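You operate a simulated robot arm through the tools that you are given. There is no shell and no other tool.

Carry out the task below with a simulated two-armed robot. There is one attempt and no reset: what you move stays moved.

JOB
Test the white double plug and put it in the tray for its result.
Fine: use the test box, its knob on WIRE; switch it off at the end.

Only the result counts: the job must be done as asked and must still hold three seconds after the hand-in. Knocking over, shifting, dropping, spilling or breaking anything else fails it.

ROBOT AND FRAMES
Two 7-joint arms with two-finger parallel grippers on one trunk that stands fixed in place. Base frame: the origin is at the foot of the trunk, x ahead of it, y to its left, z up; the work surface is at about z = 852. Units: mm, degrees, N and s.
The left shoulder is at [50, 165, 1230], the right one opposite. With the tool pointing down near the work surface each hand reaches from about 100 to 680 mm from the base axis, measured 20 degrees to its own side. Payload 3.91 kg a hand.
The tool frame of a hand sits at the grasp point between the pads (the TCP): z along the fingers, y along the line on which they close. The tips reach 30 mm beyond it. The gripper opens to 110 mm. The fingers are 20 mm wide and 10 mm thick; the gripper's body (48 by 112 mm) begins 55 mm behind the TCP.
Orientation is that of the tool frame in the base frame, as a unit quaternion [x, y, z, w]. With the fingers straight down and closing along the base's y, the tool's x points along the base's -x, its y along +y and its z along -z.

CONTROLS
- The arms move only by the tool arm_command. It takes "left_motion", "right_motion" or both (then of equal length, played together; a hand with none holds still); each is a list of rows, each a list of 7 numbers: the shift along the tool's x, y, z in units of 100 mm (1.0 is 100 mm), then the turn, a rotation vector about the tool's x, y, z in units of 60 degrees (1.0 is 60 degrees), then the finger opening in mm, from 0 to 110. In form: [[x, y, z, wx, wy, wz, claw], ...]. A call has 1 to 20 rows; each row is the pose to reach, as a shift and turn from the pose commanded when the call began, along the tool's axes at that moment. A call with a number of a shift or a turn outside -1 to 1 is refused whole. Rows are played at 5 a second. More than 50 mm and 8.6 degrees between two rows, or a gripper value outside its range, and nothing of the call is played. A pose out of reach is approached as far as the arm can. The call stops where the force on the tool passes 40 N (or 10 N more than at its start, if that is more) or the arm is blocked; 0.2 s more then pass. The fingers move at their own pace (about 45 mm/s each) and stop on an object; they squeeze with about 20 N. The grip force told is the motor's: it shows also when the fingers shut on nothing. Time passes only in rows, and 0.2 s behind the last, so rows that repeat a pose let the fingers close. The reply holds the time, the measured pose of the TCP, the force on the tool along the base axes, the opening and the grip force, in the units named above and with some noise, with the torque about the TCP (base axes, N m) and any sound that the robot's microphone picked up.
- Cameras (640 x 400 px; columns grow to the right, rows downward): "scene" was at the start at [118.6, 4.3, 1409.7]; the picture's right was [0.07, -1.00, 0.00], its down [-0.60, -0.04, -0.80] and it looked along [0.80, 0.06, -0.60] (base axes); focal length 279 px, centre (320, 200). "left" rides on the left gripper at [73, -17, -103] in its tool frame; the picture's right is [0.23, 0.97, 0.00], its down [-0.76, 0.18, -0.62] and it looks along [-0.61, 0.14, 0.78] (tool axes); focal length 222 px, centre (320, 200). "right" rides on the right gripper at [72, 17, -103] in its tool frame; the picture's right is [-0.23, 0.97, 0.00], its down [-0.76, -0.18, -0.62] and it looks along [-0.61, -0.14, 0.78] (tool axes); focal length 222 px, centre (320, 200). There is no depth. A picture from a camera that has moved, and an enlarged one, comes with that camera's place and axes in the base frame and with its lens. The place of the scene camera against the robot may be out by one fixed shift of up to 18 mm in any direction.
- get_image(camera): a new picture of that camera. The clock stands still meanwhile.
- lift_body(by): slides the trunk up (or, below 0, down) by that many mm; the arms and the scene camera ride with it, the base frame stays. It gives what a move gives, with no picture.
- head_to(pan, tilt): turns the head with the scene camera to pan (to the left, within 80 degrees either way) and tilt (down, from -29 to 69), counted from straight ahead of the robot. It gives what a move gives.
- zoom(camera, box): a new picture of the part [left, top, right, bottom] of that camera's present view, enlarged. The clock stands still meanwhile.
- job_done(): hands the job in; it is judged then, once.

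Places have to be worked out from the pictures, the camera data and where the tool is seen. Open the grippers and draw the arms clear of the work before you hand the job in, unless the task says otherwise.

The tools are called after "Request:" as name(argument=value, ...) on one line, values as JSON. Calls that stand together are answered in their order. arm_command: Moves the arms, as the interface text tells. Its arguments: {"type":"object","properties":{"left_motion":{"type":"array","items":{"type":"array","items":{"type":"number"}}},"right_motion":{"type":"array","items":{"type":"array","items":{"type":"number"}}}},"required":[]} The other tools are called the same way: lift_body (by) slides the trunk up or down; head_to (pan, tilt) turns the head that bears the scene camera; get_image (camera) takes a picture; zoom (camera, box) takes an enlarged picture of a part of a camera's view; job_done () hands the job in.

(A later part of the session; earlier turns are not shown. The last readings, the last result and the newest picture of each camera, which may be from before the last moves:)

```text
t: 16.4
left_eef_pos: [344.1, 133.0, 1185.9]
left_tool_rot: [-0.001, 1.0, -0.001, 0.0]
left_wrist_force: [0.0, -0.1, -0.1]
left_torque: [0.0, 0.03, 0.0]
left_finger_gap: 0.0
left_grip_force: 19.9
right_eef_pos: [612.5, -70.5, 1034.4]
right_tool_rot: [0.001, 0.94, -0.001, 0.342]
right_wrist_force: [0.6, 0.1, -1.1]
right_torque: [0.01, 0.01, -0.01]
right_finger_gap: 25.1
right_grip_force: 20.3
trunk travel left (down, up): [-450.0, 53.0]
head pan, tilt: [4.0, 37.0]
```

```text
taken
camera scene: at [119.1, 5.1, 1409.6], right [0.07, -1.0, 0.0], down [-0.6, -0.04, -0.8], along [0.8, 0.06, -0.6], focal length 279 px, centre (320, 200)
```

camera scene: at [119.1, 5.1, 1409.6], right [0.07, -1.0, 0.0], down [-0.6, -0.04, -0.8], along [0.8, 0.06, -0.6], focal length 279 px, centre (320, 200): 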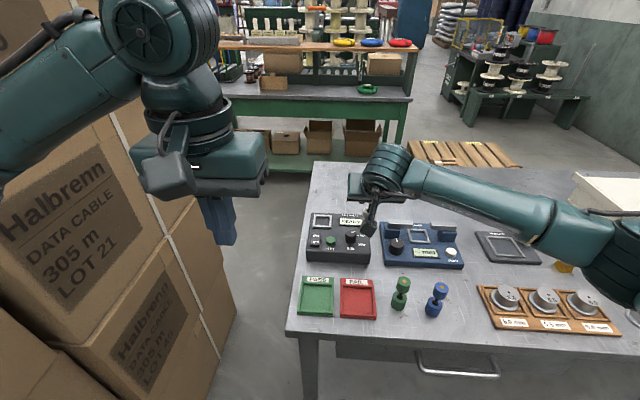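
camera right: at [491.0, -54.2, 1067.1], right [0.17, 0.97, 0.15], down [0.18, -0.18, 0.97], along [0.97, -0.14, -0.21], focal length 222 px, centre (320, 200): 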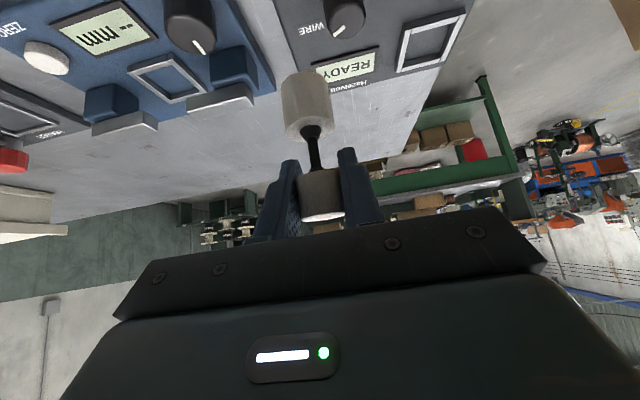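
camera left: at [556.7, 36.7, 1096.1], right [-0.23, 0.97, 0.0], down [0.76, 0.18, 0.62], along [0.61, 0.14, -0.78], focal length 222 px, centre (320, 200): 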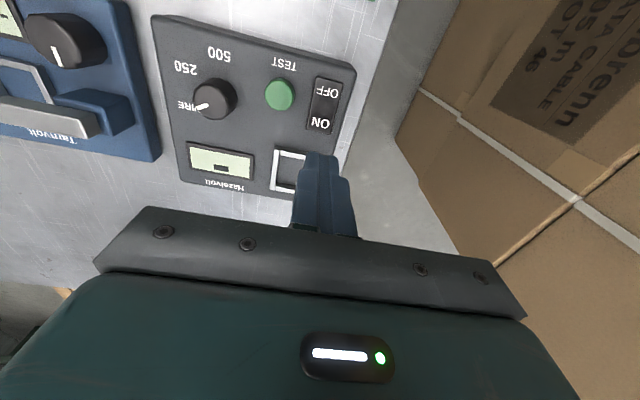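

The nest is visible in the right camera. I zoom in to place it accurately.

Request:
zoom(camera="right", box=[270, 0, 490, 130])

Request:
zoom(camera="scene", box=[300, 160, 400, 250])

```text
2.91 times, centred on (380, 65) of right
camera zoom: at [491.0, -54.2, 1067.1], right [0.17, 0.97, 0.15], down [0.18, -0.18, 0.97], along [0.97, -0.14, -0.21], focal length 646 px, centre (146, 593)
```

zoom: 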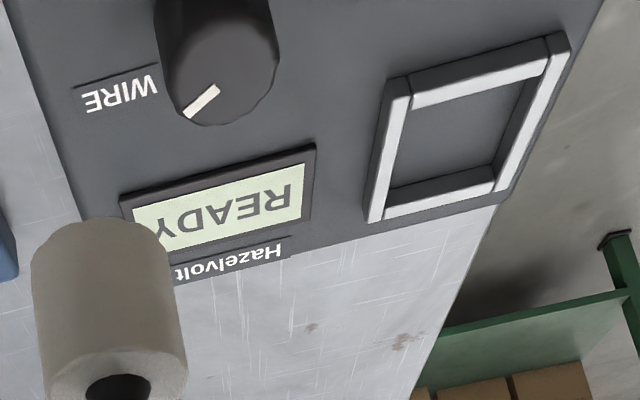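

```text
4.44 times, centred on (350, 205) of scene
camera zoom: at [119.1, 5.1, 1409.6], right [0.07, -1.0, 0.0], down [-0.6, -0.04, -0.8], along [0.8, 0.06, -0.6], focal length 1240 px, centre (187, 178)
```

zoom: 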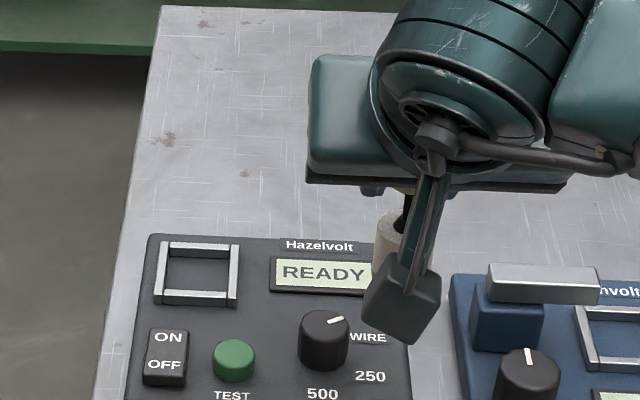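

From the corners the nest centre is about (690, 42), frame top at z≈892–896. I move above it, watching for reach limits, still at a safe height.

Request:
arm_command(right_motion=[[-0.19, 0.333, 0.16, 0, 0, 0, 0], [-0.383, 0.667, 0.32, 0, 0, 0, 0], [-0.5745, 1.0, 0.482, 0, 0, 0, 0], [-0.5745, 1.0, 0.482, 0, 0, 0, 0]])

Request:
get_image(camera="right")

Request:
get_image(camera="scene")

```text
t: 17.4
left_eef_pos: [344.6, 134.4, 1186.7]
left_tool_rot: [0.0, 1.0, 0.0, 0.0]
left_wrist_force: [-0.5, 0.8, -0.2]
left_torque: [0.01, -0.03, 0.0]
left_finger_gap: 0.1
left_grip_force: 20.2
right_eef_pos: [688.5, 27.0, 1034.6]
right_tool_rot: [0.0, 0.939, 0.0, 0.343]
right_wrist_force: [0.4, -0.5, -1.1]
right_torque: [0.0, -0.03, -0.01]
right_finger_gap: 25.2
right_grip_force: 19.5
trunk travel left (down, up): [-450.0, 53.0]
head pan, tilt: [4.0, 37.0]
```

```text
taken
camera right: at [565.7, 44.2, 1067.7], right [0.17, 0.97, 0.15], down [0.18, -0.18, 0.97], along [0.97, -0.14, -0.21], focal length 222 px, centre (320, 200)
```

right: 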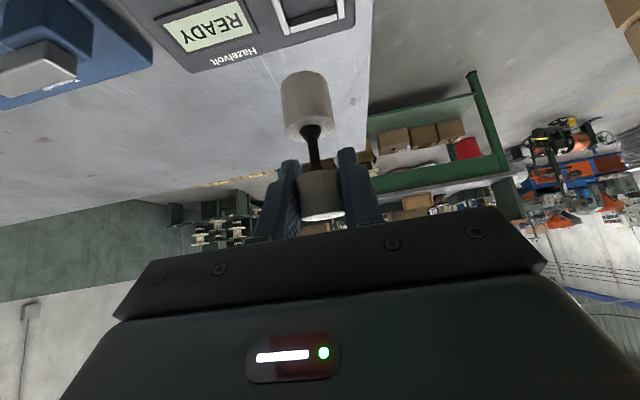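

```text
taken
camera scene: at [118.7, 3.6, 1409.7], right [0.07, -1.0, 0.0], down [-0.6, -0.04, -0.8], along [0.8, 0.06, -0.6], focal length 279 px, centre (320, 200)
```

scene: 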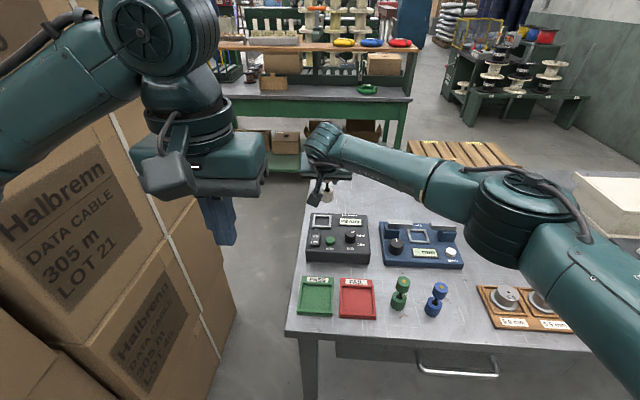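

It's within reach at (688, 27). I lower to put the plug's bottom at about z 915 over the nest centre and look again.

Request:
arm_command(right_motion=[[0.0, 0.14, 0.0, 0, 0, 0, 0], [0.17, 0.14, 0.22, 0, 0, 0, 0], [0.345, 0.14, 0.442, 0, 0, 0, 0], [0.345, 0.14, 0.442, 0, 0, 0, 0]])

Request:
zoom(camera="right", box=[220, 0, 420, 130])

Request:
zoom(camera="scene", box=[290, 170, 380, 240])

Request:
get_image(camera="left")

```text
t: 18.4
left_eef_pos: [345.3, 133.6, 1184.7]
left_tool_rot: [-0.001, 1.0, 0.0, 0.0]
left_wrist_force: [0.1, -0.3, -0.1]
left_torque: [0.0, -0.01, 0.05]
left_finger_gap: 0.1
left_grip_force: 20.2
right_eef_pos: [689.6, 42.3, 977.6]
right_tool_rot: [0.0, 0.94, 0.001, 0.342]
right_wrist_force: [-0.6, 0.0, -1.6]
right_torque: [0.0, -0.01, 0.0]
right_finger_gap: 24.5
right_grip_force: 19.6
trunk travel left (down, up): [-450.0, 53.0]
head pan, tilt: [4.0, 37.0]
```

```text
3.08 times, centred on (320, 65) of right
camera zoom: at [566.7, 58.1, 1010.8], right [0.17, 0.97, 0.15], down [0.18, -0.18, 0.97], along [0.97, -0.14, -0.21], focal length 684 px, centre (320, 615)
```

zoom: 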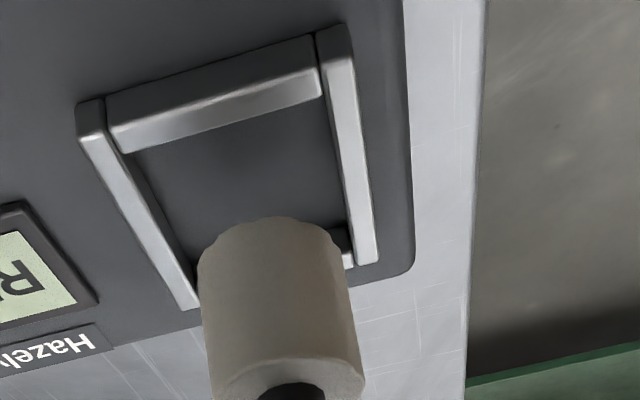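

```text
5.71 times, centred on (335, 205) of scene
camera zoom: at [118.7, 4.2, 1409.7], right [0.07, -1.0, 0.0], down [-0.6, -0.04, -0.8], along [0.8, 0.06, -0.6], focal length 1594 px, centre (234, 171)
```

zoom: 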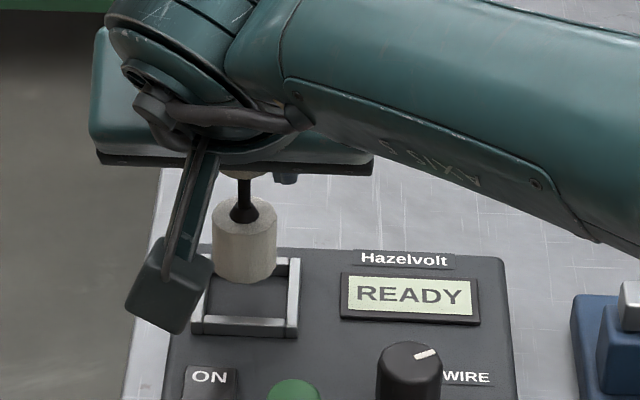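

```text
taken
camera left: at [270.6, 116.0, 1288.7], right [-0.23, 0.97, 0.0], down [0.76, 0.18, 0.62], along [0.61, 0.14, -0.78], focal length 222 px, centre (320, 200)
```

left: 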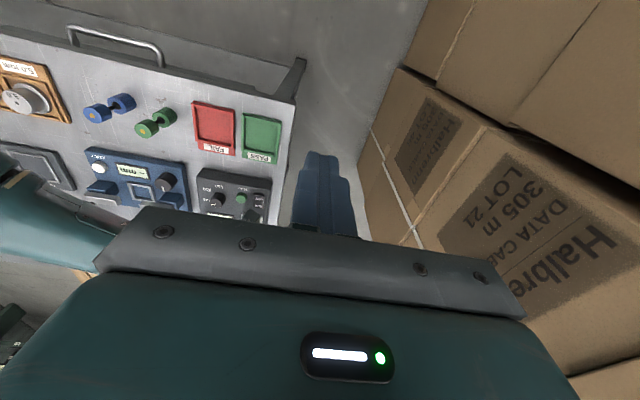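

The plug hangs just above the nest; from the corners the nest centre is nearer (685, 40), so I shift (−4, −2.3) mm and lower 6 mm, then check again at close range.

Request:
arm_command(right_motion=[[0.035, -0.012, 0.01, 0, 0, 0, 0], [0.069, -0.023, 0.02, 0, 0, 0, 0], [0.069, -0.023, 0.02, 0, 0, 0, 0]])

Request:
zoom(camera="right", box=[230, 0, 390, 110])

Request:
zoom(camera="scene", box=[300, 190, 370, 240])

```text
t: 19.2
left_eef_pos: [344.2, 132.7, 1186.6]
left_tool_rot: [-0.002, 1.0, -0.001, 0.0]
left_wrist_force: [0.2, 0.4, 0.2]
left_torque: [0.03, 0.01, 0.03]
left_finger_gap: 0.2
left_grip_force: 19.9
right_eef_pos: [685.3, 40.0, 972.5]
right_tool_rot: [0.0, 0.939, 0.0, 0.343]
right_wrist_force: [-0.4, -0.2, -1.3]
right_torque: [0.0, 0.01, -0.02]
right_finger_gap: 25.0
right_grip_force: 20.1
trunk travel left (down, up): [-450.0, 53.0]
head pan, tilt: [4.0, 37.0]
```

```text
3.64 times, centred on (310, 55) of right
camera zoom: at [563.9, 56.6, 1005.4], right [0.17, 0.97, 0.15], down [0.18, -0.18, 0.97], along [0.97, -0.14, -0.21], focal length 808 px, centre (356, 727)
```

zoom: 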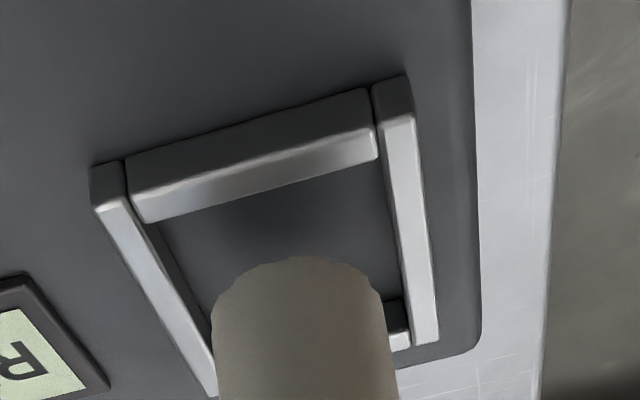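

```text
8.00 times, centred on (335, 215) of scene
camera zoom: at [118.8, 4.3, 1409.6], right [0.07, -1.0, 0.0], down [-0.6, -0.04, -0.8], along [0.8, 0.06, -0.6], focal length 2232 px, centre (200, 80)
```

zoom: 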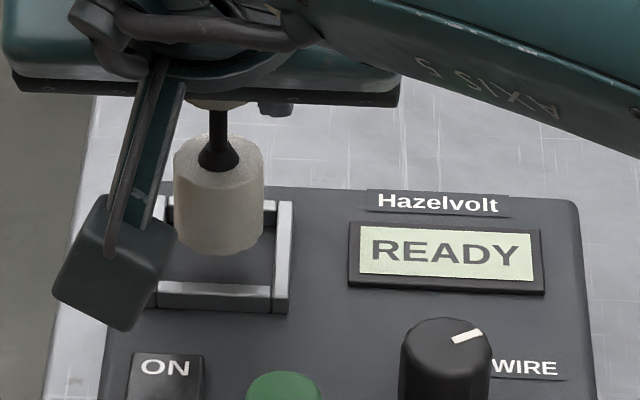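

Plug axis at (685.3, 40.2) versus nest centre ≈(685±2, 39.6), inner width ≈39 mm against 25 mm plug: well centred. I lower gently 9 mm and check forces.

Request:
arm_command(right_motion=[[0.019, 0, 0.023, 0, 0, 0, 0], [0.039, 0, 0.046, 0, 0, 0, 0], [0.058, 0, 0.069, 0, 0, 0, 0], [0.058, 0, 0.069, 0, 0, 0, 0]])

Request:
zoom(camera="right", box=[230, 0, 390, 110])

Request:
zoom(camera="scene", box=[300, 190, 370, 240])

```text
t: 20.2
left_eef_pos: [345.2, 132.4, 1185.2]
left_tool_rot: [-0.002, 1.0, -0.002, 0.0]
left_wrist_force: [1.0, -0.6, -0.1]
left_torque: [0.01, 0.02, 0.04]
left_finger_gap: 0.2
left_grip_force: 19.6
right_eef_pos: [685.9, 41.3, 963.4]
right_tool_rot: [0.0, 0.94, 0.0, 0.342]
right_wrist_force: [-1.2, 0.2, -1.5]
right_torque: [0.01, 0.0, 0.0]
right_finger_gap: 25.0
right_grip_force: 20.2
trunk travel left (down, up): [-450.0, 53.0]
head pan, tilt: [4.0, 37.0]
```

```text
3.64 times, centred on (310, 55) of right
camera zoom: at [564.4, 57.2, 996.4], right [0.17, 0.97, 0.15], down [0.18, -0.18, 0.97], along [0.97, -0.14, -0.21], focal length 808 px, centre (356, 727)
```

zoom: 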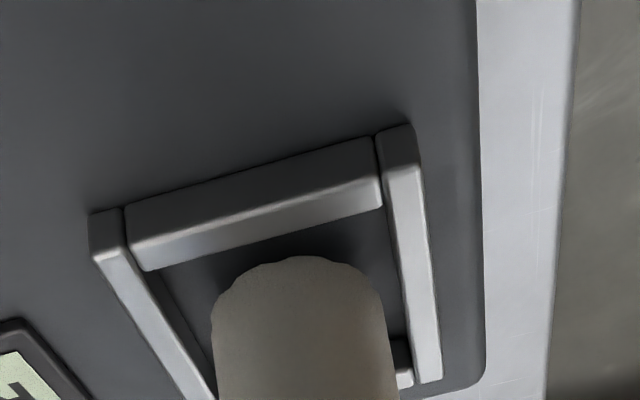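

```text
8.00 times, centred on (335, 215) of scene
camera zoom: at [118.7, 4.3, 1409.7], right [0.07, -1.0, 0.0], down [-0.6, -0.04, -0.8], along [0.8, 0.06, -0.6], focal length 2232 px, centre (200, 80)
```

zoom: 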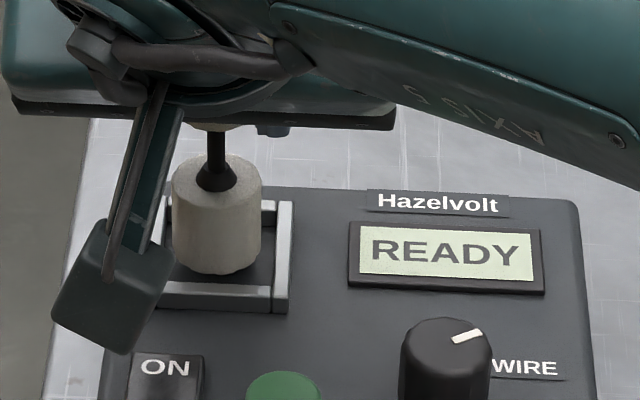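

The plug's bottom is now inside the frame outline, centred. I lower further in small steps of about 1 mm until it sits.

Request:
arm_command(right_motion=[[0.006, 0, 0.008, 0, 0, 0, 0], [0.013, 0, 0.015, 0, 0, 0, 0], [0.019, 0, 0.023, 0, 0, 0, 0], [0.026, 0, 0.031, 0, 0, 0, 0], [0.026, 0, 0.031, 0, 0, 0, 0]])

Request:
zoom(camera="scene", box=[300, 190, 370, 240])

```text
t: 21.4
left_eef_pos: [344.4, 132.9, 1185.5]
left_tool_rot: [-0.001, 1.0, -0.001, 0.001]
left_wrist_force: [-1.1, 0.0, -0.8]
left_torque: [-0.02, 0.01, 0.0]
left_finger_gap: 0.0
left_grip_force: 19.5
right_eef_pos: [686.7, 41.1, 960.5]
right_tool_rot: [0.0, 0.94, 0.0, 0.341]
right_wrist_force: [-0.5, -0.1, -0.7]
right_torque: [0.0, 0.03, 0.02]
right_finger_gap: 25.0
right_grip_force: 19.9
trunk travel left (down, up): [-450.0, 53.0]
head pan, tilt: [4.0, 37.0]
```

```text
8.00 times, centred on (335, 215) of scene
camera zoom: at [118.8, 4.3, 1409.6], right [0.07, -1.0, 0.0], down [-0.6, -0.04, -0.8], along [0.8, 0.06, -0.6], focal length 2232 px, centre (200, 80)
```

zoom: 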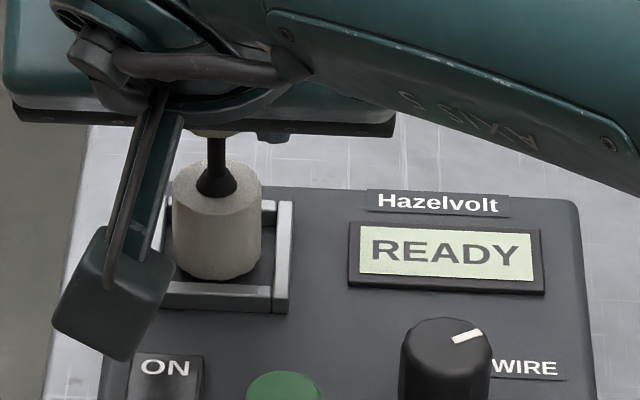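

No contact yet (force z about −1 N). I go on lowering in ~1 mm steps for another 5 mm.

Request:
arm_command(right_motion=[[0.006, 0, 0.008, 0, 0, 0, 0], [0.013, 0, 0.015, 0, 0, 0, 0], [0.016, 0, 0.019, 0, 0, 0, 0], [0.016, 0, 0.019, 0, 0, 0, 0]])

Request:
zoom(camera="scene", box=[300, 190, 370, 240])

Request:
zoom(camera="right", box=[230, 0, 390, 110])

```text
t: 22.4
left_eef_pos: [344.5, 133.2, 1185.6]
left_tool_rot: [-0.001, 1.0, -0.001, 0.0]
left_wrist_force: [0.2, 0.2, 0.4]
left_torque: [-0.01, -0.02, 0.01]
left_finger_gap: 0.0
left_grip_force: 20.1
right_eef_pos: [686.8, 41.6, 957.3]
right_tool_rot: [0.0, 0.94, 0.0, 0.343]
right_wrist_force: [-0.5, -0.6, -1.1]
right_torque: [-0.01, 0.01, 0.04]
right_finger_gap: 25.0
right_grip_force: 19.8
trunk travel left (down, up): [-450.0, 53.0]
head pan, tilt: [4.0, 37.0]
```

```text
8.00 times, centred on (335, 215) of scene
camera zoom: at [118.8, 4.3, 1409.6], right [0.07, -1.0, 0.0], down [-0.6, -0.04, -0.8], along [0.8, 0.06, -0.6], focal length 2232 px, centre (200, 80)
```

zoom: 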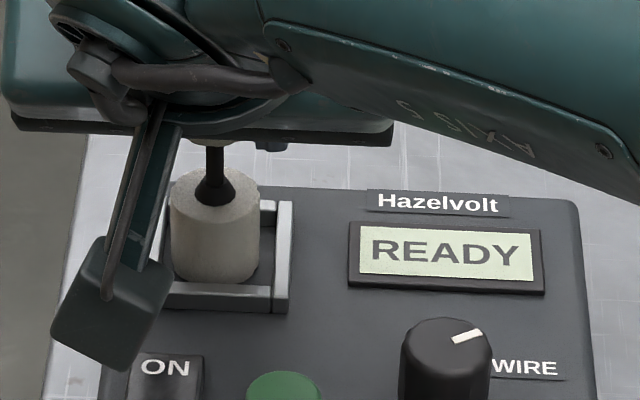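

```text
3.64 times, centred on (310, 55) of right
camera zoom: at [564.2, 57.7, 990.5], right [0.17, 0.97, 0.15], down [0.18, -0.18, 0.97], along [0.97, -0.14, -0.21], focal length 808 px, centre (356, 727)
```

zoom: 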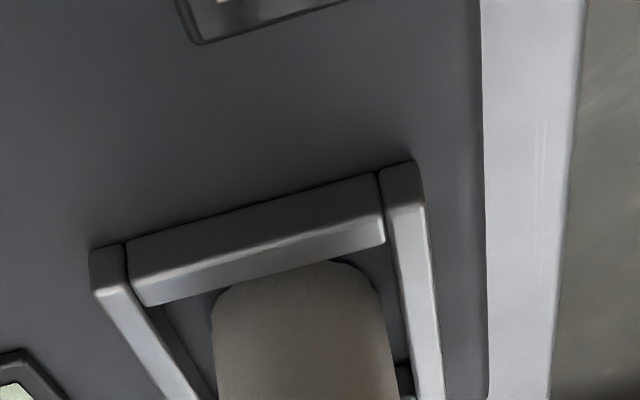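

The bottom is within the frame now, slightly toward +y; I recentre by (−1.5, −1.5) mm and continue the descent 3 mm.

Request:
arm_command(right_motion=[[0.0115, -0.015, -0.0096, 0, 0, 0, 0], [0.018, -0.015, -0.002, 0, 0, 0, 0], [0.0245, -0.015, 0.0057, 0, 0, 0, 0], [0.031, -0.015, 0.0134, 0, 0, 0, 0], [0.031, -0.015, 0.0134, 0, 0, 0, 0]])

Request:
zoom(camera="scene", box=[300, 190, 370, 240])

Request:
zoom(camera="right", box=[230, 0, 390, 110])

```text
t: 23.6
left_eef_pos: [342.9, 132.3, 1186.5]
left_tool_rot: [0.0, 1.0, -0.001, 0.0]
left_wrist_force: [-0.4, -0.3, 0.0]
left_torque: [-0.01, -0.05, 0.03]
left_finger_gap: 0.0
left_grip_force: 20.1
right_eef_pos: [684.9, 39.6, 957.0]
right_tool_rot: [0.0, 0.939, 0.001, 0.344]
right_wrist_force: [3.4, -0.2, 8.2]
right_torque: [0.15, -0.18, -0.02]
right_finger_gap: 25.0
right_grip_force: 20.2
trunk travel left (down, up): [-450.0, 53.0]
head pan, tilt: [4.0, 37.0]
```

```text
8.00 times, centred on (335, 215) of scene
camera zoom: at [118.0, 4.3, 1409.8], right [0.07, -1.0, 0.0], down [-0.6, -0.04, -0.8], along [0.8, 0.06, -0.6], focal length 2232 px, centre (200, 80)
```

zoom: 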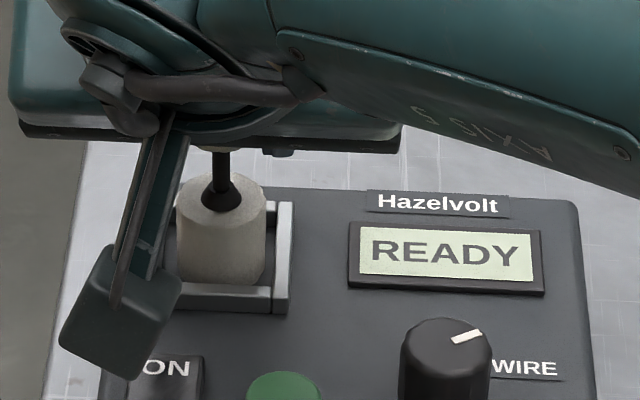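

```text
3.64 times, centred on (310, 55) of right
camera zoom: at [562.7, 55.4, 989.0], right [0.17, 0.97, 0.15], down [0.18, -0.18, 0.97], along [0.97, -0.14, -0.21], focal length 808 px, centre (356, 727)
```

zoom: 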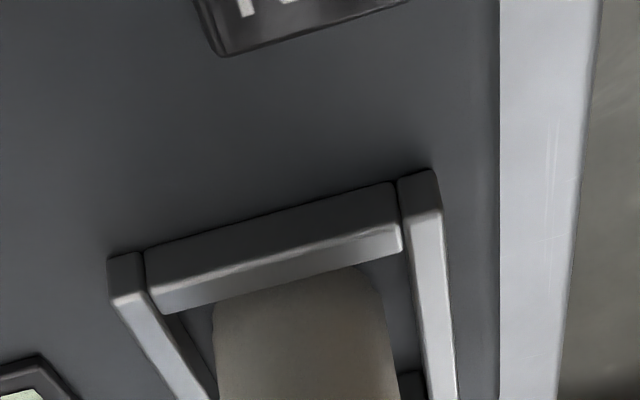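

Contact: +8 N upward, TCP at 957, so the plug sits on the nest floor. I relax the push slightly, open the fingers, and check it stands.

Request:
arm_command(right_motion=[[-0.006, 0, -0.008, 0, 0, 0, 0], [-0.012, 0, -0.015, 0, 0, 0, 0], [-0.012, 0, -0.015, 0, 0, 0, 20], [-0.012, 0, -0.015, 0, 0, 0, 28], [-0.012, 0, -0.015, 0, 0, 0, 38], [-0.012, 0, -0.015, 0, 0, 0, 48], [-0.012, 0, -0.015, 0, 0, 0, 48]])

Request:
zoom(camera="scene", box=[300, 190, 370, 240])

Request:
get_image(camera="right")

```text
t: 25.2
left_eef_pos: [342.7, 133.4, 1185.4]
left_tool_rot: [-0.001, 1.0, -0.001, 0.0]
left_wrist_force: [-0.3, -0.3, -0.6]
left_torque: [-0.04, -0.05, -0.02]
left_finger_gap: 0.1
left_grip_force: 19.4
right_eef_pos: [685.0, 38.4, 955.8]
right_tool_rot: [0.0, 0.94, 0.0, 0.342]
right_wrist_force: [0.5, 0.2, -0.1]
right_torque: [-0.01, 0.01, 0.02]
right_finger_gap: 47.8
right_grip_force: 0.1
trunk travel left (down, up): [-450.0, 53.0]
head pan, tilt: [4.0, 37.0]
```

```text
8.00 times, centred on (335, 215) of scene
camera zoom: at [118.7, 4.3, 1409.7], right [0.07, -1.0, 0.0], down [-0.6, -0.04, -0.8], along [0.8, 0.06, -0.6], focal length 2232 px, centre (200, 80)
```

zoom: 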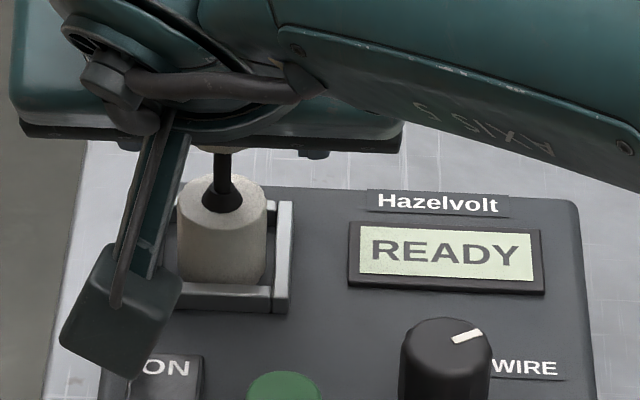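

```text
taken
camera right: at [562.5, 55.2, 989.4], right [0.17, 0.97, 0.15], down [0.18, -0.18, 0.97], along [0.97, -0.14, -0.21], focal length 222 px, centre (320, 200)
```

right: 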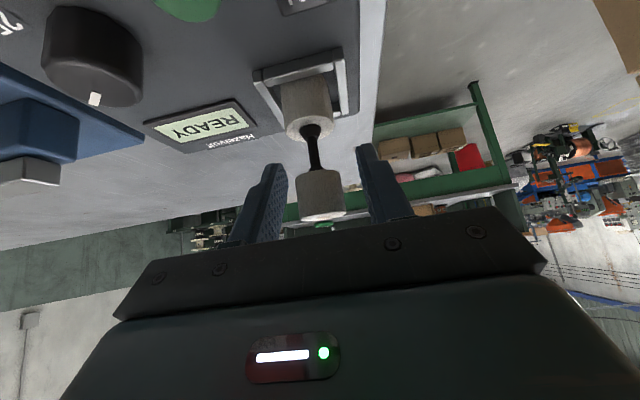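

The plug stands in the nest by itself. I withdraw the right hand backwards along its fingers and then to the right, clear of the box.

Request:
arm_command(right_motion=[[0, 0, -0.15, 0, 0, 0, 48], [0, 0, -0.4, 0, 0, 0, 48], [0, 0, -0.7, 0, 0, 0, 48], [0, 0, -1.0, 0, 0, 0, 48]])

Request:
arm_command(right_motion=[[0.0, -0.35, -0.1, 0, 0, 0, 48], [0.0, -0.7, -0.2, 0, 0, 0, 48], [0.0, -1.0, -0.3, 0, 0, 0, 48]])

Request:
get_image(camera="scene")

Request:
zoom(camera="scene", box=[300, 190, 380, 270])

```text
t: 26.2
left_eef_pos: [344.2, 132.7, 1187.1]
left_tool_rot: [-0.001, 1.0, -0.001, 0.001]
left_wrist_force: [-0.6, -0.6, -0.7]
left_torque: [-0.03, -0.01, 0.02]
left_finger_gap: 0.1
left_grip_force: 19.8
right_eef_pos: [619.5, 39.4, 1035.2]
right_tool_rot: [0.0, 0.94, 0.001, 0.342]
right_wrist_force: [-0.4, 0.1, -0.4]
right_torque: [-0.01, 0.02, -0.01]
right_finger_gap: 48.0
right_grip_force: 0.0
trunk travel left (down, up): [-450.0, 53.0]
head pan, tilt: [4.0, 37.0]
```

```text
t: 27.0
left_eef_pos: [343.8, 133.9, 1185.3]
left_tool_rot: [-0.001, 1.0, 0.0, 0.0]
left_wrist_force: [-0.1, 0.1, 0.5]
left_torque: [0.02, -0.02, -0.03]
left_finger_gap: 0.0
left_grip_force: 19.5
right_eef_pos: [600.6, -62.7, 1055.0]
right_tool_rot: [0.0, 0.94, 0.001, 0.342]
right_wrist_force: [0.4, 0.4, 0.0]
right_torque: [-0.01, 0.0, 0.01]
right_finger_gap: 48.0
right_grip_force: 0.0
trunk travel left (down, up): [-450.0, 53.0]
head pan, tilt: [4.0, 37.0]
```

```text
taken
camera scene: at [118.3, 3.6, 1409.7], right [0.07, -1.0, 0.0], down [-0.6, -0.04, -0.8], along [0.8, 0.06, -0.6], focal length 279 px, centre (320, 200)
```

scene: 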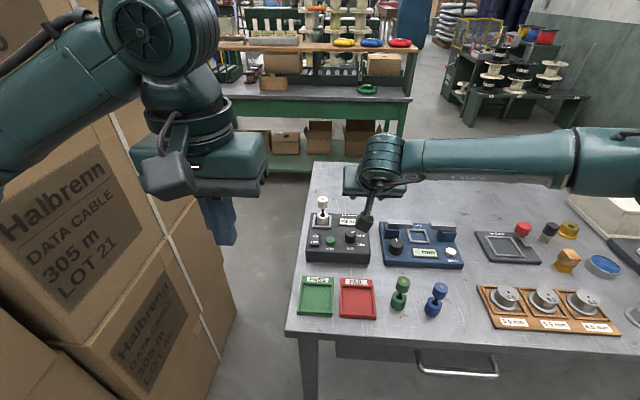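

```text
5.00 times, centred on (340, 230) of scene
camera zoom: at [118.3, 3.6, 1409.7], right [0.07, -1.0, 0.0], down [-0.6, -0.04, -0.8], along [0.8, 0.06, -0.6], focal length 1395 px, centre (220, 50)
```

zoom: 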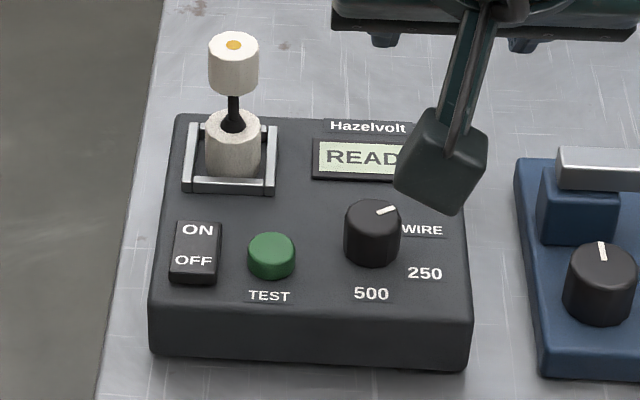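

The plug stands upright in the nest, display READY, knob at WIRE. I move the right hand further right and bring the closed left fingers over the TEST button.

Request:
arm_command(left_motion=[[-0.33, -0.13, 0.17, 0, 0, 0, 0], [-0.67, -0.27, 0.33, 0, 0, 0, 0], [-1.0, -0.4, 0.5, 0, 0, 0, 0]], right_motion=[[0, -0.33, -0.05, 0, 0, 0, 48], [0, -0.67, -0.1, 0, 0, 0, 48], [0, -1.0, -0.15, 0, 0, 0, 48]])

Request:
arm_command(left_motion=[[-0.33, -0.17, 0.23, 0, 0, 0, 0], [-0.67, -0.33, 0.47, 0, 0, 0, 0], [-1.0, -0.5, 0.7, 0, 0, 0, 0]], right_motion=[[0, -0.33, 0, 0, 0, 0, 48], [0, -0.5, 0, 0, 0, 0, 48], [0, -0.6, 0, 0, 0, 0, 48]])

Request:
arm_command(left_motion=[[-0.22, -0.09, 0.26, 0, 0, 0, 0], [-0.45, -0.19, 0.53, 0, 0, 0, 0], [-0.67, -0.28, 0.78, 0, 0, 0, 0], [-0.67, -0.28, 0.78, 0, 0, 0, 0]])

Request:
get_image(camera="left")

Request:
zoom(camera="scene", box=[290, 170, 400, 270])

```text
t: 27.8
left_eef_pos: [444.8, 92.4, 1135.9]
left_tool_rot: [0.0, 1.0, 0.0, 0.0]
left_wrist_force: [-0.1, -0.6, -0.5]
left_torque: [0.01, 0.03, -0.02]
left_finger_gap: 0.0
left_grip_force: 19.9
right_eef_pos: [592.8, -164.1, 1065.3]
right_tool_rot: [0.0, 0.94, 0.0, 0.342]
right_wrist_force: [1.1, -0.5, -0.1]
right_torque: [-0.02, 0.0, -0.01]
right_finger_gap: 47.7
right_grip_force: 0.0
trunk travel left (down, up): [-450.0, 53.0]
head pan, tilt: [4.0, 37.0]
```

```text
t: 28.6
left_eef_pos: [544.4, 44.2, 1065.6]
left_tool_rot: [0.0, 1.0, 0.0, 0.0]
left_wrist_force: [-0.1, -0.5, -0.5]
left_torque: [0.05, -0.02, 0.01]
left_finger_gap: 0.0
left_grip_force: 20.0
right_eef_pos: [592.2, -222.5, 1067.1]
right_tool_rot: [0.001, 0.94, 0.001, 0.342]
right_wrist_force: [0.1, 0.6, -0.3]
right_torque: [0.02, 0.01, -0.01]
right_finger_gap: 48.0
right_grip_force: 0.0
trunk travel left (down, up): [-450.0, 53.0]
head pan, tilt: [4.0, 37.0]
```

```text
t: 29.6
left_eef_pos: [611.5, 16.7, 987.3]
left_tool_rot: [0.0, 1.0, -0.001, 0.0]
left_wrist_force: [1.1, 0.2, -0.8]
left_torque: [-0.02, 0.0, 0.01]
left_finger_gap: 0.0
left_grip_force: 20.3
right_eef_pos: [591.4, -221.2, 1067.0]
right_tool_rot: [0.0, 0.94, 0.0, 0.342]
right_wrist_force: [0.2, -0.5, 0.2]
right_torque: [-0.01, -0.04, -0.01]
right_finger_gap: 47.9
right_grip_force: 0.1
trunk travel left (down, up): [-450.0, 53.0]
head pan, tilt: [4.0, 37.0]
```

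```text
taken
camera left: at [537.9, 0.1, 1090.0], right [-0.23, 0.97, 0.0], down [0.76, 0.18, 0.62], along [0.61, 0.14, -0.78], focal length 222 px, centre (320, 200)
```

left: 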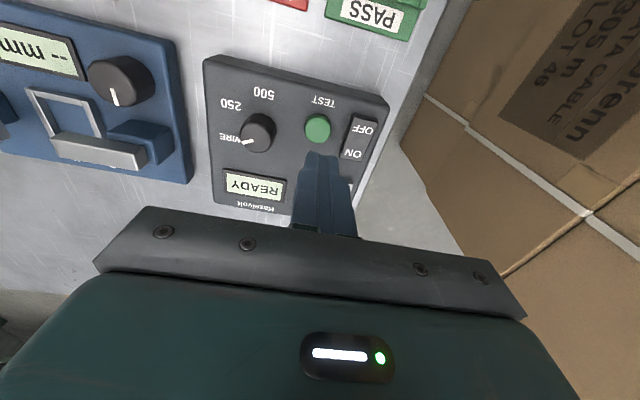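

```text
4.00 times, centred on (345, 220) of scene
camera zoom: at [118.5, 4.7, 1409.7], right [0.07, -1.0, 0.0], down [-0.6, -0.04, -0.8], along [0.8, 0.06, -0.6], focal length 1116 px, centre (220, 120)
```

zoom: 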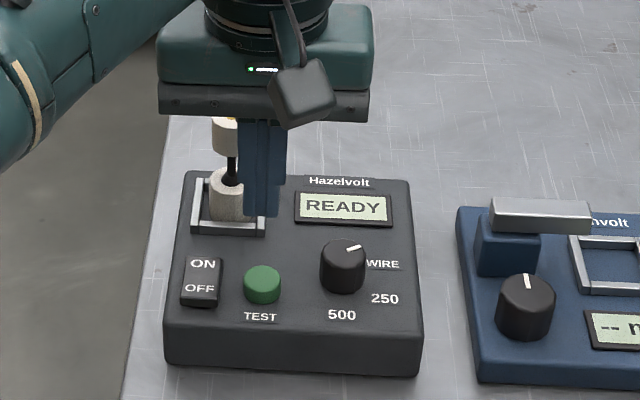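

TEST appears at (318,128) in the left view, i.e. about 4 mm nearer than the tool axis. I shift 3.5 mm back and press down in small steps, then read the display.

Request:
arm_command(left_motion=[[0.035, 0, 0.2, 0, 0, 0, 0], [0.035, 0, 0.42, 0, 0, 0, 0], [0.035, 0, 0.48, 0, 0, 0, 0], [0.035, 0, 0.51, 0, 0, 0, 0], [0.035, 0, 0.53, 0, 0, 0, 0], [0.035, 0, 0.55, 0, 0, 0, 0], [0.035, 0, 0.57, 0, 0, 0, 0]])

Request:
zoom(camera="scene", box=[290, 170, 400, 270])

```text
t: 31.2
left_eef_pos: [608.7, 16.2, 931.7]
left_tool_rot: [-0.001, 1.0, -0.001, 0.0]
left_wrist_force: [-0.8, 0.1, 0.0]
left_torque: [0.0, -0.03, -0.01]
left_finger_gap: 0.1
left_grip_force: 20.1
right_eef_pos: [592.0, -221.8, 1066.8]
right_tool_rot: [0.0, 0.94, 0.0, 0.342]
right_wrist_force: [0.2, 0.7, 0.2]
right_torque: [-0.03, 0.0, 0.0]
right_finger_gap: 48.1
right_grip_force: 0.1
trunk travel left (down, up): [-450.0, 53.0]
head pan, tilt: [4.0, 37.0]
```

```text
4.00 times, centred on (345, 220) of scene
camera zoom: at [118.5, 4.2, 1409.7], right [0.07, -1.0, 0.0], down [-0.6, -0.04, -0.8], along [0.8, 0.06, -0.6], focal length 1116 px, centre (220, 120)
```

zoom: 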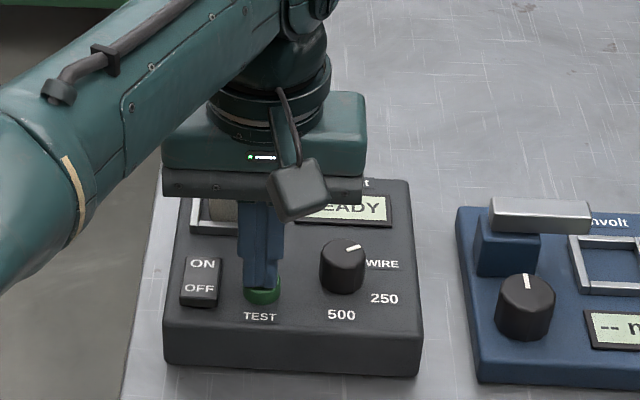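

No force yet with the tip at z≈902, just over the button. I continue down in 1–1.5 mm steps.

Request:
arm_command(left_motion=[[0, 0, 0.015, 0, 0, 0, 0], [0, 0, 0.03, 0, 0, 0, 0], [0, 0, 0.04, 0, 0, 0, 0], [0, 0, 0.05, 0, 0, 0, 0], [0, 0, 0.05, 0, 0, 0, 0]])

Request:
zoom(camera="scene", box=[290, 170, 400, 270])

```text
t: 32.4
left_eef_pos: [608.9, 15.1, 927.2]
left_tool_rot: [-0.002, 1.0, -0.002, 0.001]
left_wrist_force: [0.4, 1.6, 4.1]
left_torque: [0.05, -0.01, 0.04]
left_finger_gap: 0.0
left_grip_force: 19.6
right_eef_pos: [591.7, -220.5, 1066.7]
right_tool_rot: [0.0, 0.94, 0.0, 0.342]
right_wrist_force: [-0.3, 0.2, -0.4]
right_torque: [-0.01, 0.05, 0.0]
right_finger_gap: 48.1
right_grip_force: 0.0
trunk travel left (down, up): [-450.0, 53.0]
head pan, tilt: [4.0, 37.0]
heard: click
```

```text
4.00 times, centred on (345, 220) of scene
camera zoom: at [118.2, 4.4, 1409.7], right [0.07, -1.0, 0.0], down [-0.6, -0.04, -0.8], along [0.8, 0.06, -0.6], focal length 1116 px, centre (220, 120)
```

zoom: 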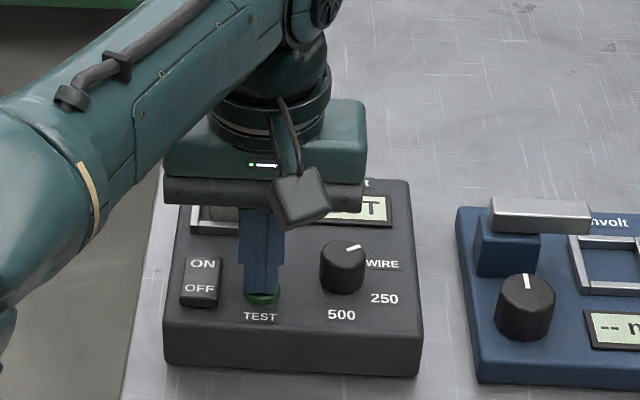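

A click was heard and the display changed (it ends in "T", probably TEST). I look with the left and right cameras for the full reading.

Request:
get_image(camera="left")

Request:
zoom(camera="scene", box=[330, 205, 400, 245])

Request:
get_image(camera="right")

```text
taken
camera left: at [535.1, -1.5, 1029.3], right [-0.23, 0.97, 0.0], down [0.76, 0.18, 0.62], along [0.61, 0.14, -0.78], focal length 222 px, centre (320, 200)
```

left: 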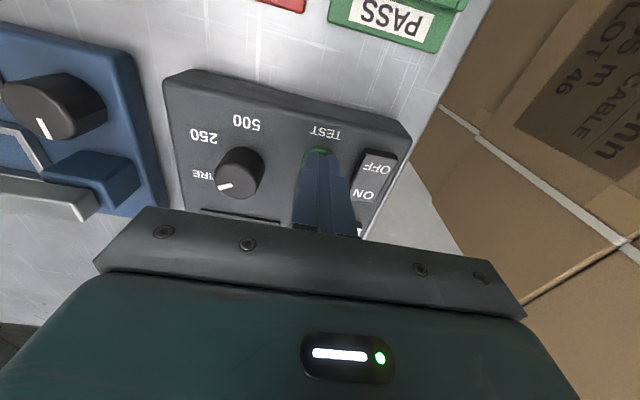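

```text
9.14 times, centred on (365, 225) of scene
camera zoom: at [118.2, 4.4, 1409.7], right [0.07, -1.0, 0.0], down [-0.6, -0.04, -0.8], along [0.8, 0.06, -0.6], focal length 2550 px, centre (-91, -29)
```

zoom: 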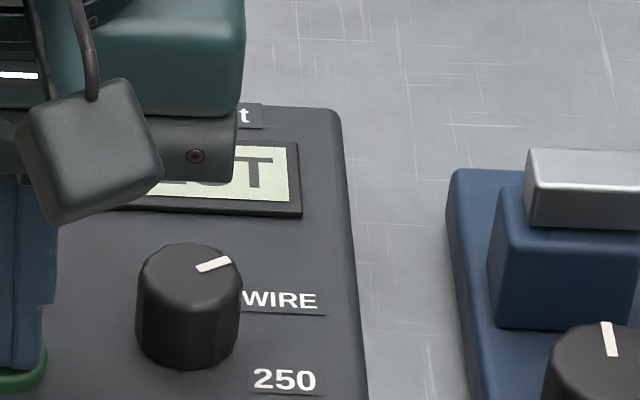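

```text
taken
camera right: at [469.1, -204.7, 1100.2], right [0.17, 0.97, 0.15], down [0.18, -0.18, 0.97], along [0.97, -0.14, -0.21], focal length 222 px, centre (320, 200)
```

right: 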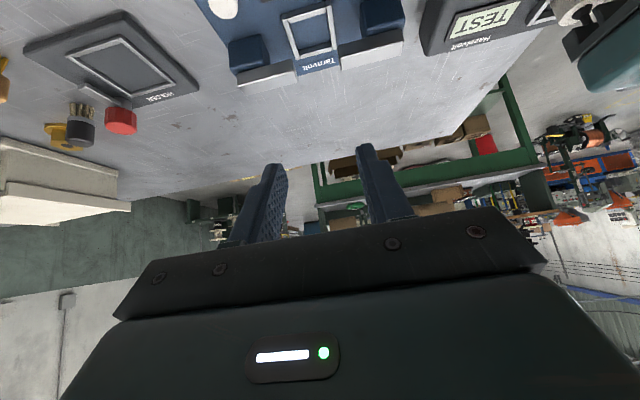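

The right camera reads "TEST": the test is running. I keep holding the button still for a couple of seconds and read the display through the right camera.

Request:
arm_command(left_motion=[[0, 0, 0, 0, 0, 0, 0], [0, 0, 0, 0, 0, 0, 0], [0, 0, 0, 0, 0, 0, 0], [0, 0, 0, 0, 0, 0, 0], [0, 0, 0, 0, 0, 0, 0]])

Request:
zoom(camera="right", box=[410, 0, 570, 70])

```text
t: 33.6
left_eef_pos: [608.0, 15.2, 925.3]
left_tool_rot: [0.0, 1.0, -0.002, 0.001]
left_wrist_force: [-0.4, 0.5, 4.7]
left_torque: [-0.03, -0.03, -0.04]
left_finger_gap: 0.1
left_grip_force: 20.4
right_eef_pos: [590.3, -221.5, 1067.6]
right_tool_rot: [0.0, 0.94, 0.0, 0.342]
right_wrist_force: [-0.8, -0.3, -0.1]
right_torque: [-0.02, 0.0, -0.04]
right_finger_gap: 48.1
right_grip_force: 0.0
trunk travel left (down, up): [-450.0, 53.0]
head pan, tilt: [4.0, 37.0]
```

```text
4.00 times, centred on (490, 35) of right
camera zoom: at [469.1, -204.8, 1100.1], right [0.17, 0.97, 0.15], down [0.18, -0.18, 0.97], along [0.97, -0.14, -0.21], focal length 888 px, centre (-360, 860)
```

zoom: 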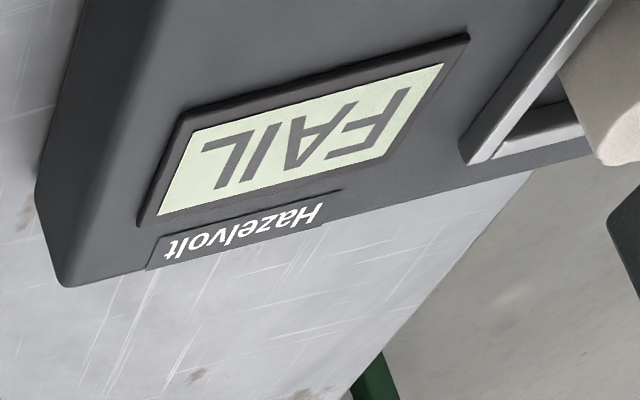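

The display reads FAIL. I lift the left hand off the button, draw it back, and check the display and the plug's seating once more.

Request:
arm_command(left_motion=[[0, 0, -0.1, 0, 0, 0, 0], [0, 0, -0.4, 0, 0, 0, 0], [0, 0, -0.7, 0, 0, 0, 0], [0.3, 0.1, -1.0, 0, 0, 0, 0], [0.65, 0.3, -1.0, 0, 0, 0, 0], [1.0, 0.5, -1.0, 0, 0, 0, 0]])

Request:
zoom(camera="scene", box=[300, 185, 380, 265])

Request:
get_image(camera="left")

```text
t: 35.0
left_eef_pos: [505.7, 64.4, 1026.9]
left_tool_rot: [-0.001, 1.0, 0.0, -0.001]
left_wrist_force: [0.0, 0.3, -0.1]
left_torque: [0.01, -0.06, 0.0]
left_finger_gap: 0.0
left_grip_force: 20.5
right_eef_pos: [592.0, -221.5, 1066.8]
right_tool_rot: [-0.001, 0.94, 0.0, 0.342]
right_wrist_force: [-0.7, 0.8, 0.8]
right_torque: [0.0, 0.02, 0.01]
right_finger_gap: 47.9
right_grip_force: 0.0
trunk travel left (down, up): [-450.0, 53.0]
head pan, tilt: [4.0, 37.0]
```

```text
5.00 times, centred on (340, 225) of scene
camera zoom: at [118.2, 4.5, 1409.7], right [0.07, -1.0, 0.0], down [-0.6, -0.04, -0.8], along [0.8, 0.06, -0.6], focal length 1395 px, centre (220, 75)
```

zoom: 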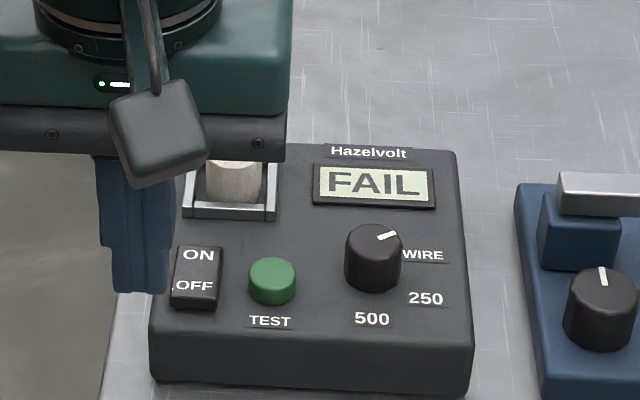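

```text
taken
camera left: at [433.1, 47.7, 1130.1], right [-0.23, 0.97, 0.0], down [0.76, 0.18, 0.62], along [0.61, 0.14, -0.78], focal length 222 px, centre (320, 200)
```

left: 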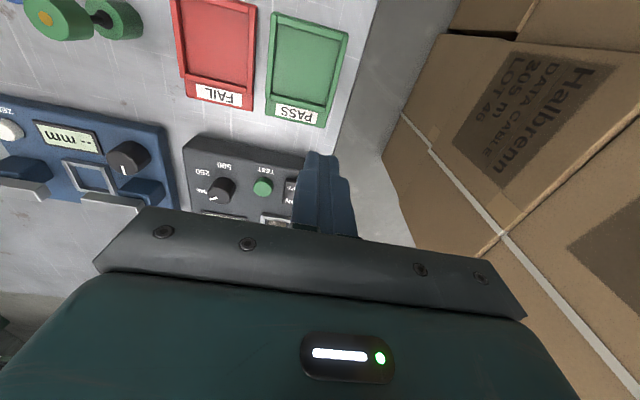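

The result FAIL stays on the display. I retract the left hand and bring the right hand back along its earlier path to the pre-grasp point behind the plug.

Request:
arm_command(left_motion=[[0.33, 0.13, -0.27, 0, 0, 0, 0], [0.67, 0.27, -0.53, 0, 0, 0, 0], [1.0, 0.4, -0.8, 0, 0, 0, 0]], right_motion=[[0, 0.2, 0, 0, 0, 0, 48], [0, 0.4, 0, 0, 0, 0, 48], [0, 0.6, 0, 0, 0, 0, 48]])

Request:
arm_command(left_motion=[[0.2, 0.1, -0.27, 0, 0, 0, 0], [0.4, 0.2, -0.53, 0, 0, 0, 0], [0.6, 0.3, -0.8, 0, 0, 0, 0]], right_motion=[[0, 0.33, 0.05, 0, 0, 0, 48], [0, 0.67, 0.1, 0, 0, 0, 48], [0, 1.0, 0.15, 0, 0, 0, 48]])

Request:
arm_command(right_motion=[[0, 0.33, 0.1, 0, 0, 0, 48], [0, 0.67, 0.2, 0, 0, 0, 48], [0, 1.0, 0.3, 0, 0, 0, 48], [0, 1.0, 0.3, 0, 0, 0, 48]])

Request:
get_image(camera="right")

Request:
zoom(camera="scene", box=[290, 170, 400, 270])

```text
t: 35.8
left_eef_pos: [405.2, 104.4, 1107.3]
left_tool_rot: [-0.001, 1.0, 0.0, 0.0]
left_wrist_force: [0.5, 0.5, -0.6]
left_torque: [0.04, -0.01, 0.0]
left_finger_gap: 0.1
left_grip_force: 20.3
right_eef_pos: [590.6, -159.5, 1068.0]
right_tool_rot: [-0.001, 0.939, 0.001, 0.343]
right_wrist_force: [-0.3, 0.0, 0.1]
right_torque: [-0.04, -0.06, 0.02]
right_finger_gap: 48.0
right_grip_force: 0.1
trunk travel left (down, up): [-450.0, 53.0]
head pan, tilt: [4.0, 37.0]
```

```text
t: 36.6
left_eef_pos: [345.4, 136.2, 1186.9]
left_tool_rot: [-0.001, 1.0, -0.001, 0.0]
left_wrist_force: [-1.3, -0.1, 0.5]
left_torque: [-0.01, 0.02, 0.01]
left_finger_gap: 0.0
left_grip_force: 19.9
right_eef_pos: [603.2, -60.4, 1055.8]
right_tool_rot: [0.0, 0.94, 0.0, 0.342]
right_wrist_force: [0.2, 0.8, -0.5]
right_torque: [-0.01, 0.03, -0.03]
right_finger_gap: 47.9
right_grip_force: 0.0
trunk travel left (down, up): [-450.0, 53.0]
head pan, tilt: [4.0, 37.0]
```

```text
t: 37.6
left_eef_pos: [348.5, 135.3, 1187.5]
left_tool_rot: [-0.001, 1.0, -0.001, -0.001]
left_wrist_force: [-0.1, 0.4, 0.4]
left_torque: [0.02, -0.01, -0.01]
left_finger_gap: 0.0
left_grip_force: 20.0
right_eef_pos: [618.8, 38.6, 1033.7]
right_tool_rot: [0.001, 0.94, 0.001, 0.342]
right_wrist_force: [0.1, 0.0, 0.3]
right_torque: [0.03, -0.03, 0.01]
right_finger_gap: 48.2
right_grip_force: 0.1
trunk travel left (down, up): [-450.0, 53.0]
head pan, tilt: [4.0, 37.0]
```

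```text
taken
camera right: at [497.6, 54.6, 1066.9], right [0.17, 0.97, 0.15], down [0.18, -0.18, 0.97], along [0.97, -0.14, -0.21], focal length 222 px, centre (320, 200)
```

right: 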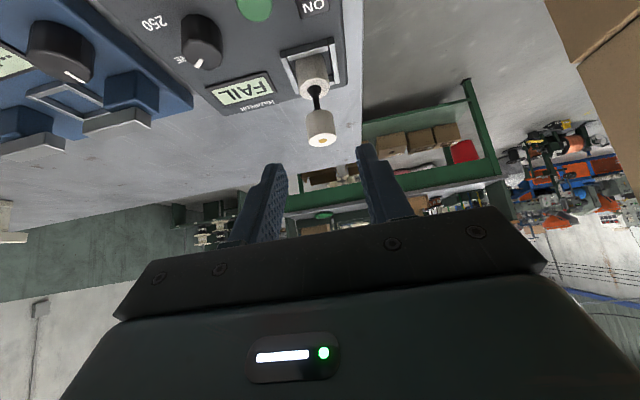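

```text
4.00 times, centred on (345, 220) of scene
camera zoom: at [118.6, 3.9, 1409.7], right [0.07, -1.0, 0.0], down [-0.6, -0.04, -0.8], along [0.8, 0.06, -0.6], focal length 1116 px, centre (220, 120)
```

zoom: 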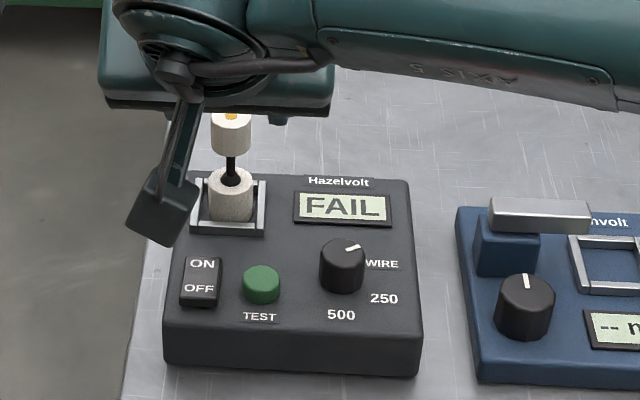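

The plug's upper drum lies on the tool axis. I advance 100 mm along the fingers and close on it.

Request:
arm_command(right_motion=[[0, 0, 0.3, 0, 0, 0, 48], [0, 0, 0.6, 0, 0, 0, 48], [0, 0, 0.85, 0, 0, 0, 48], [0, 0, 1.0, 0, 0, 0, 48], [0, 0, 1.0, 0, 0, 0, 48]])

Request:
get_image(camera="right")

```text
t: 38.8
left_eef_pos: [347.0, 136.4, 1186.5]
left_tool_rot: [-0.001, 1.0, -0.001, 0.0]
left_wrist_force: [-0.8, 0.6, -0.4]
left_torque: [-0.01, -0.02, -0.01]
left_finger_gap: 0.0
left_grip_force: 19.3
right_eef_pos: [686.3, 39.0, 955.4]
right_tool_rot: [0.0, 0.94, 0.001, 0.342]
right_wrist_force: [-0.8, 0.4, 0.1]
right_torque: [-0.02, -0.01, 0.02]
right_finger_gap: 48.1
right_grip_force: 0.0
trunk travel left (down, up): [-450.0, 53.0]
head pan, tilt: [4.0, 37.0]
```

```text
taken
camera right: at [563.8, 55.0, 989.5], right [0.17, 0.97, 0.15], down [0.18, -0.18, 0.97], along [0.97, -0.14, -0.21], focal length 222 px, centre (320, 200)
```

right: 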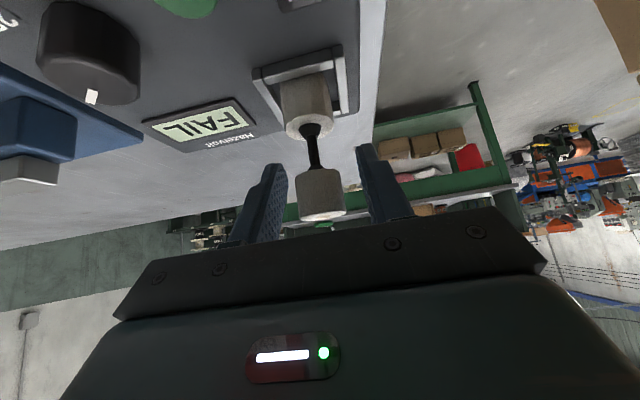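

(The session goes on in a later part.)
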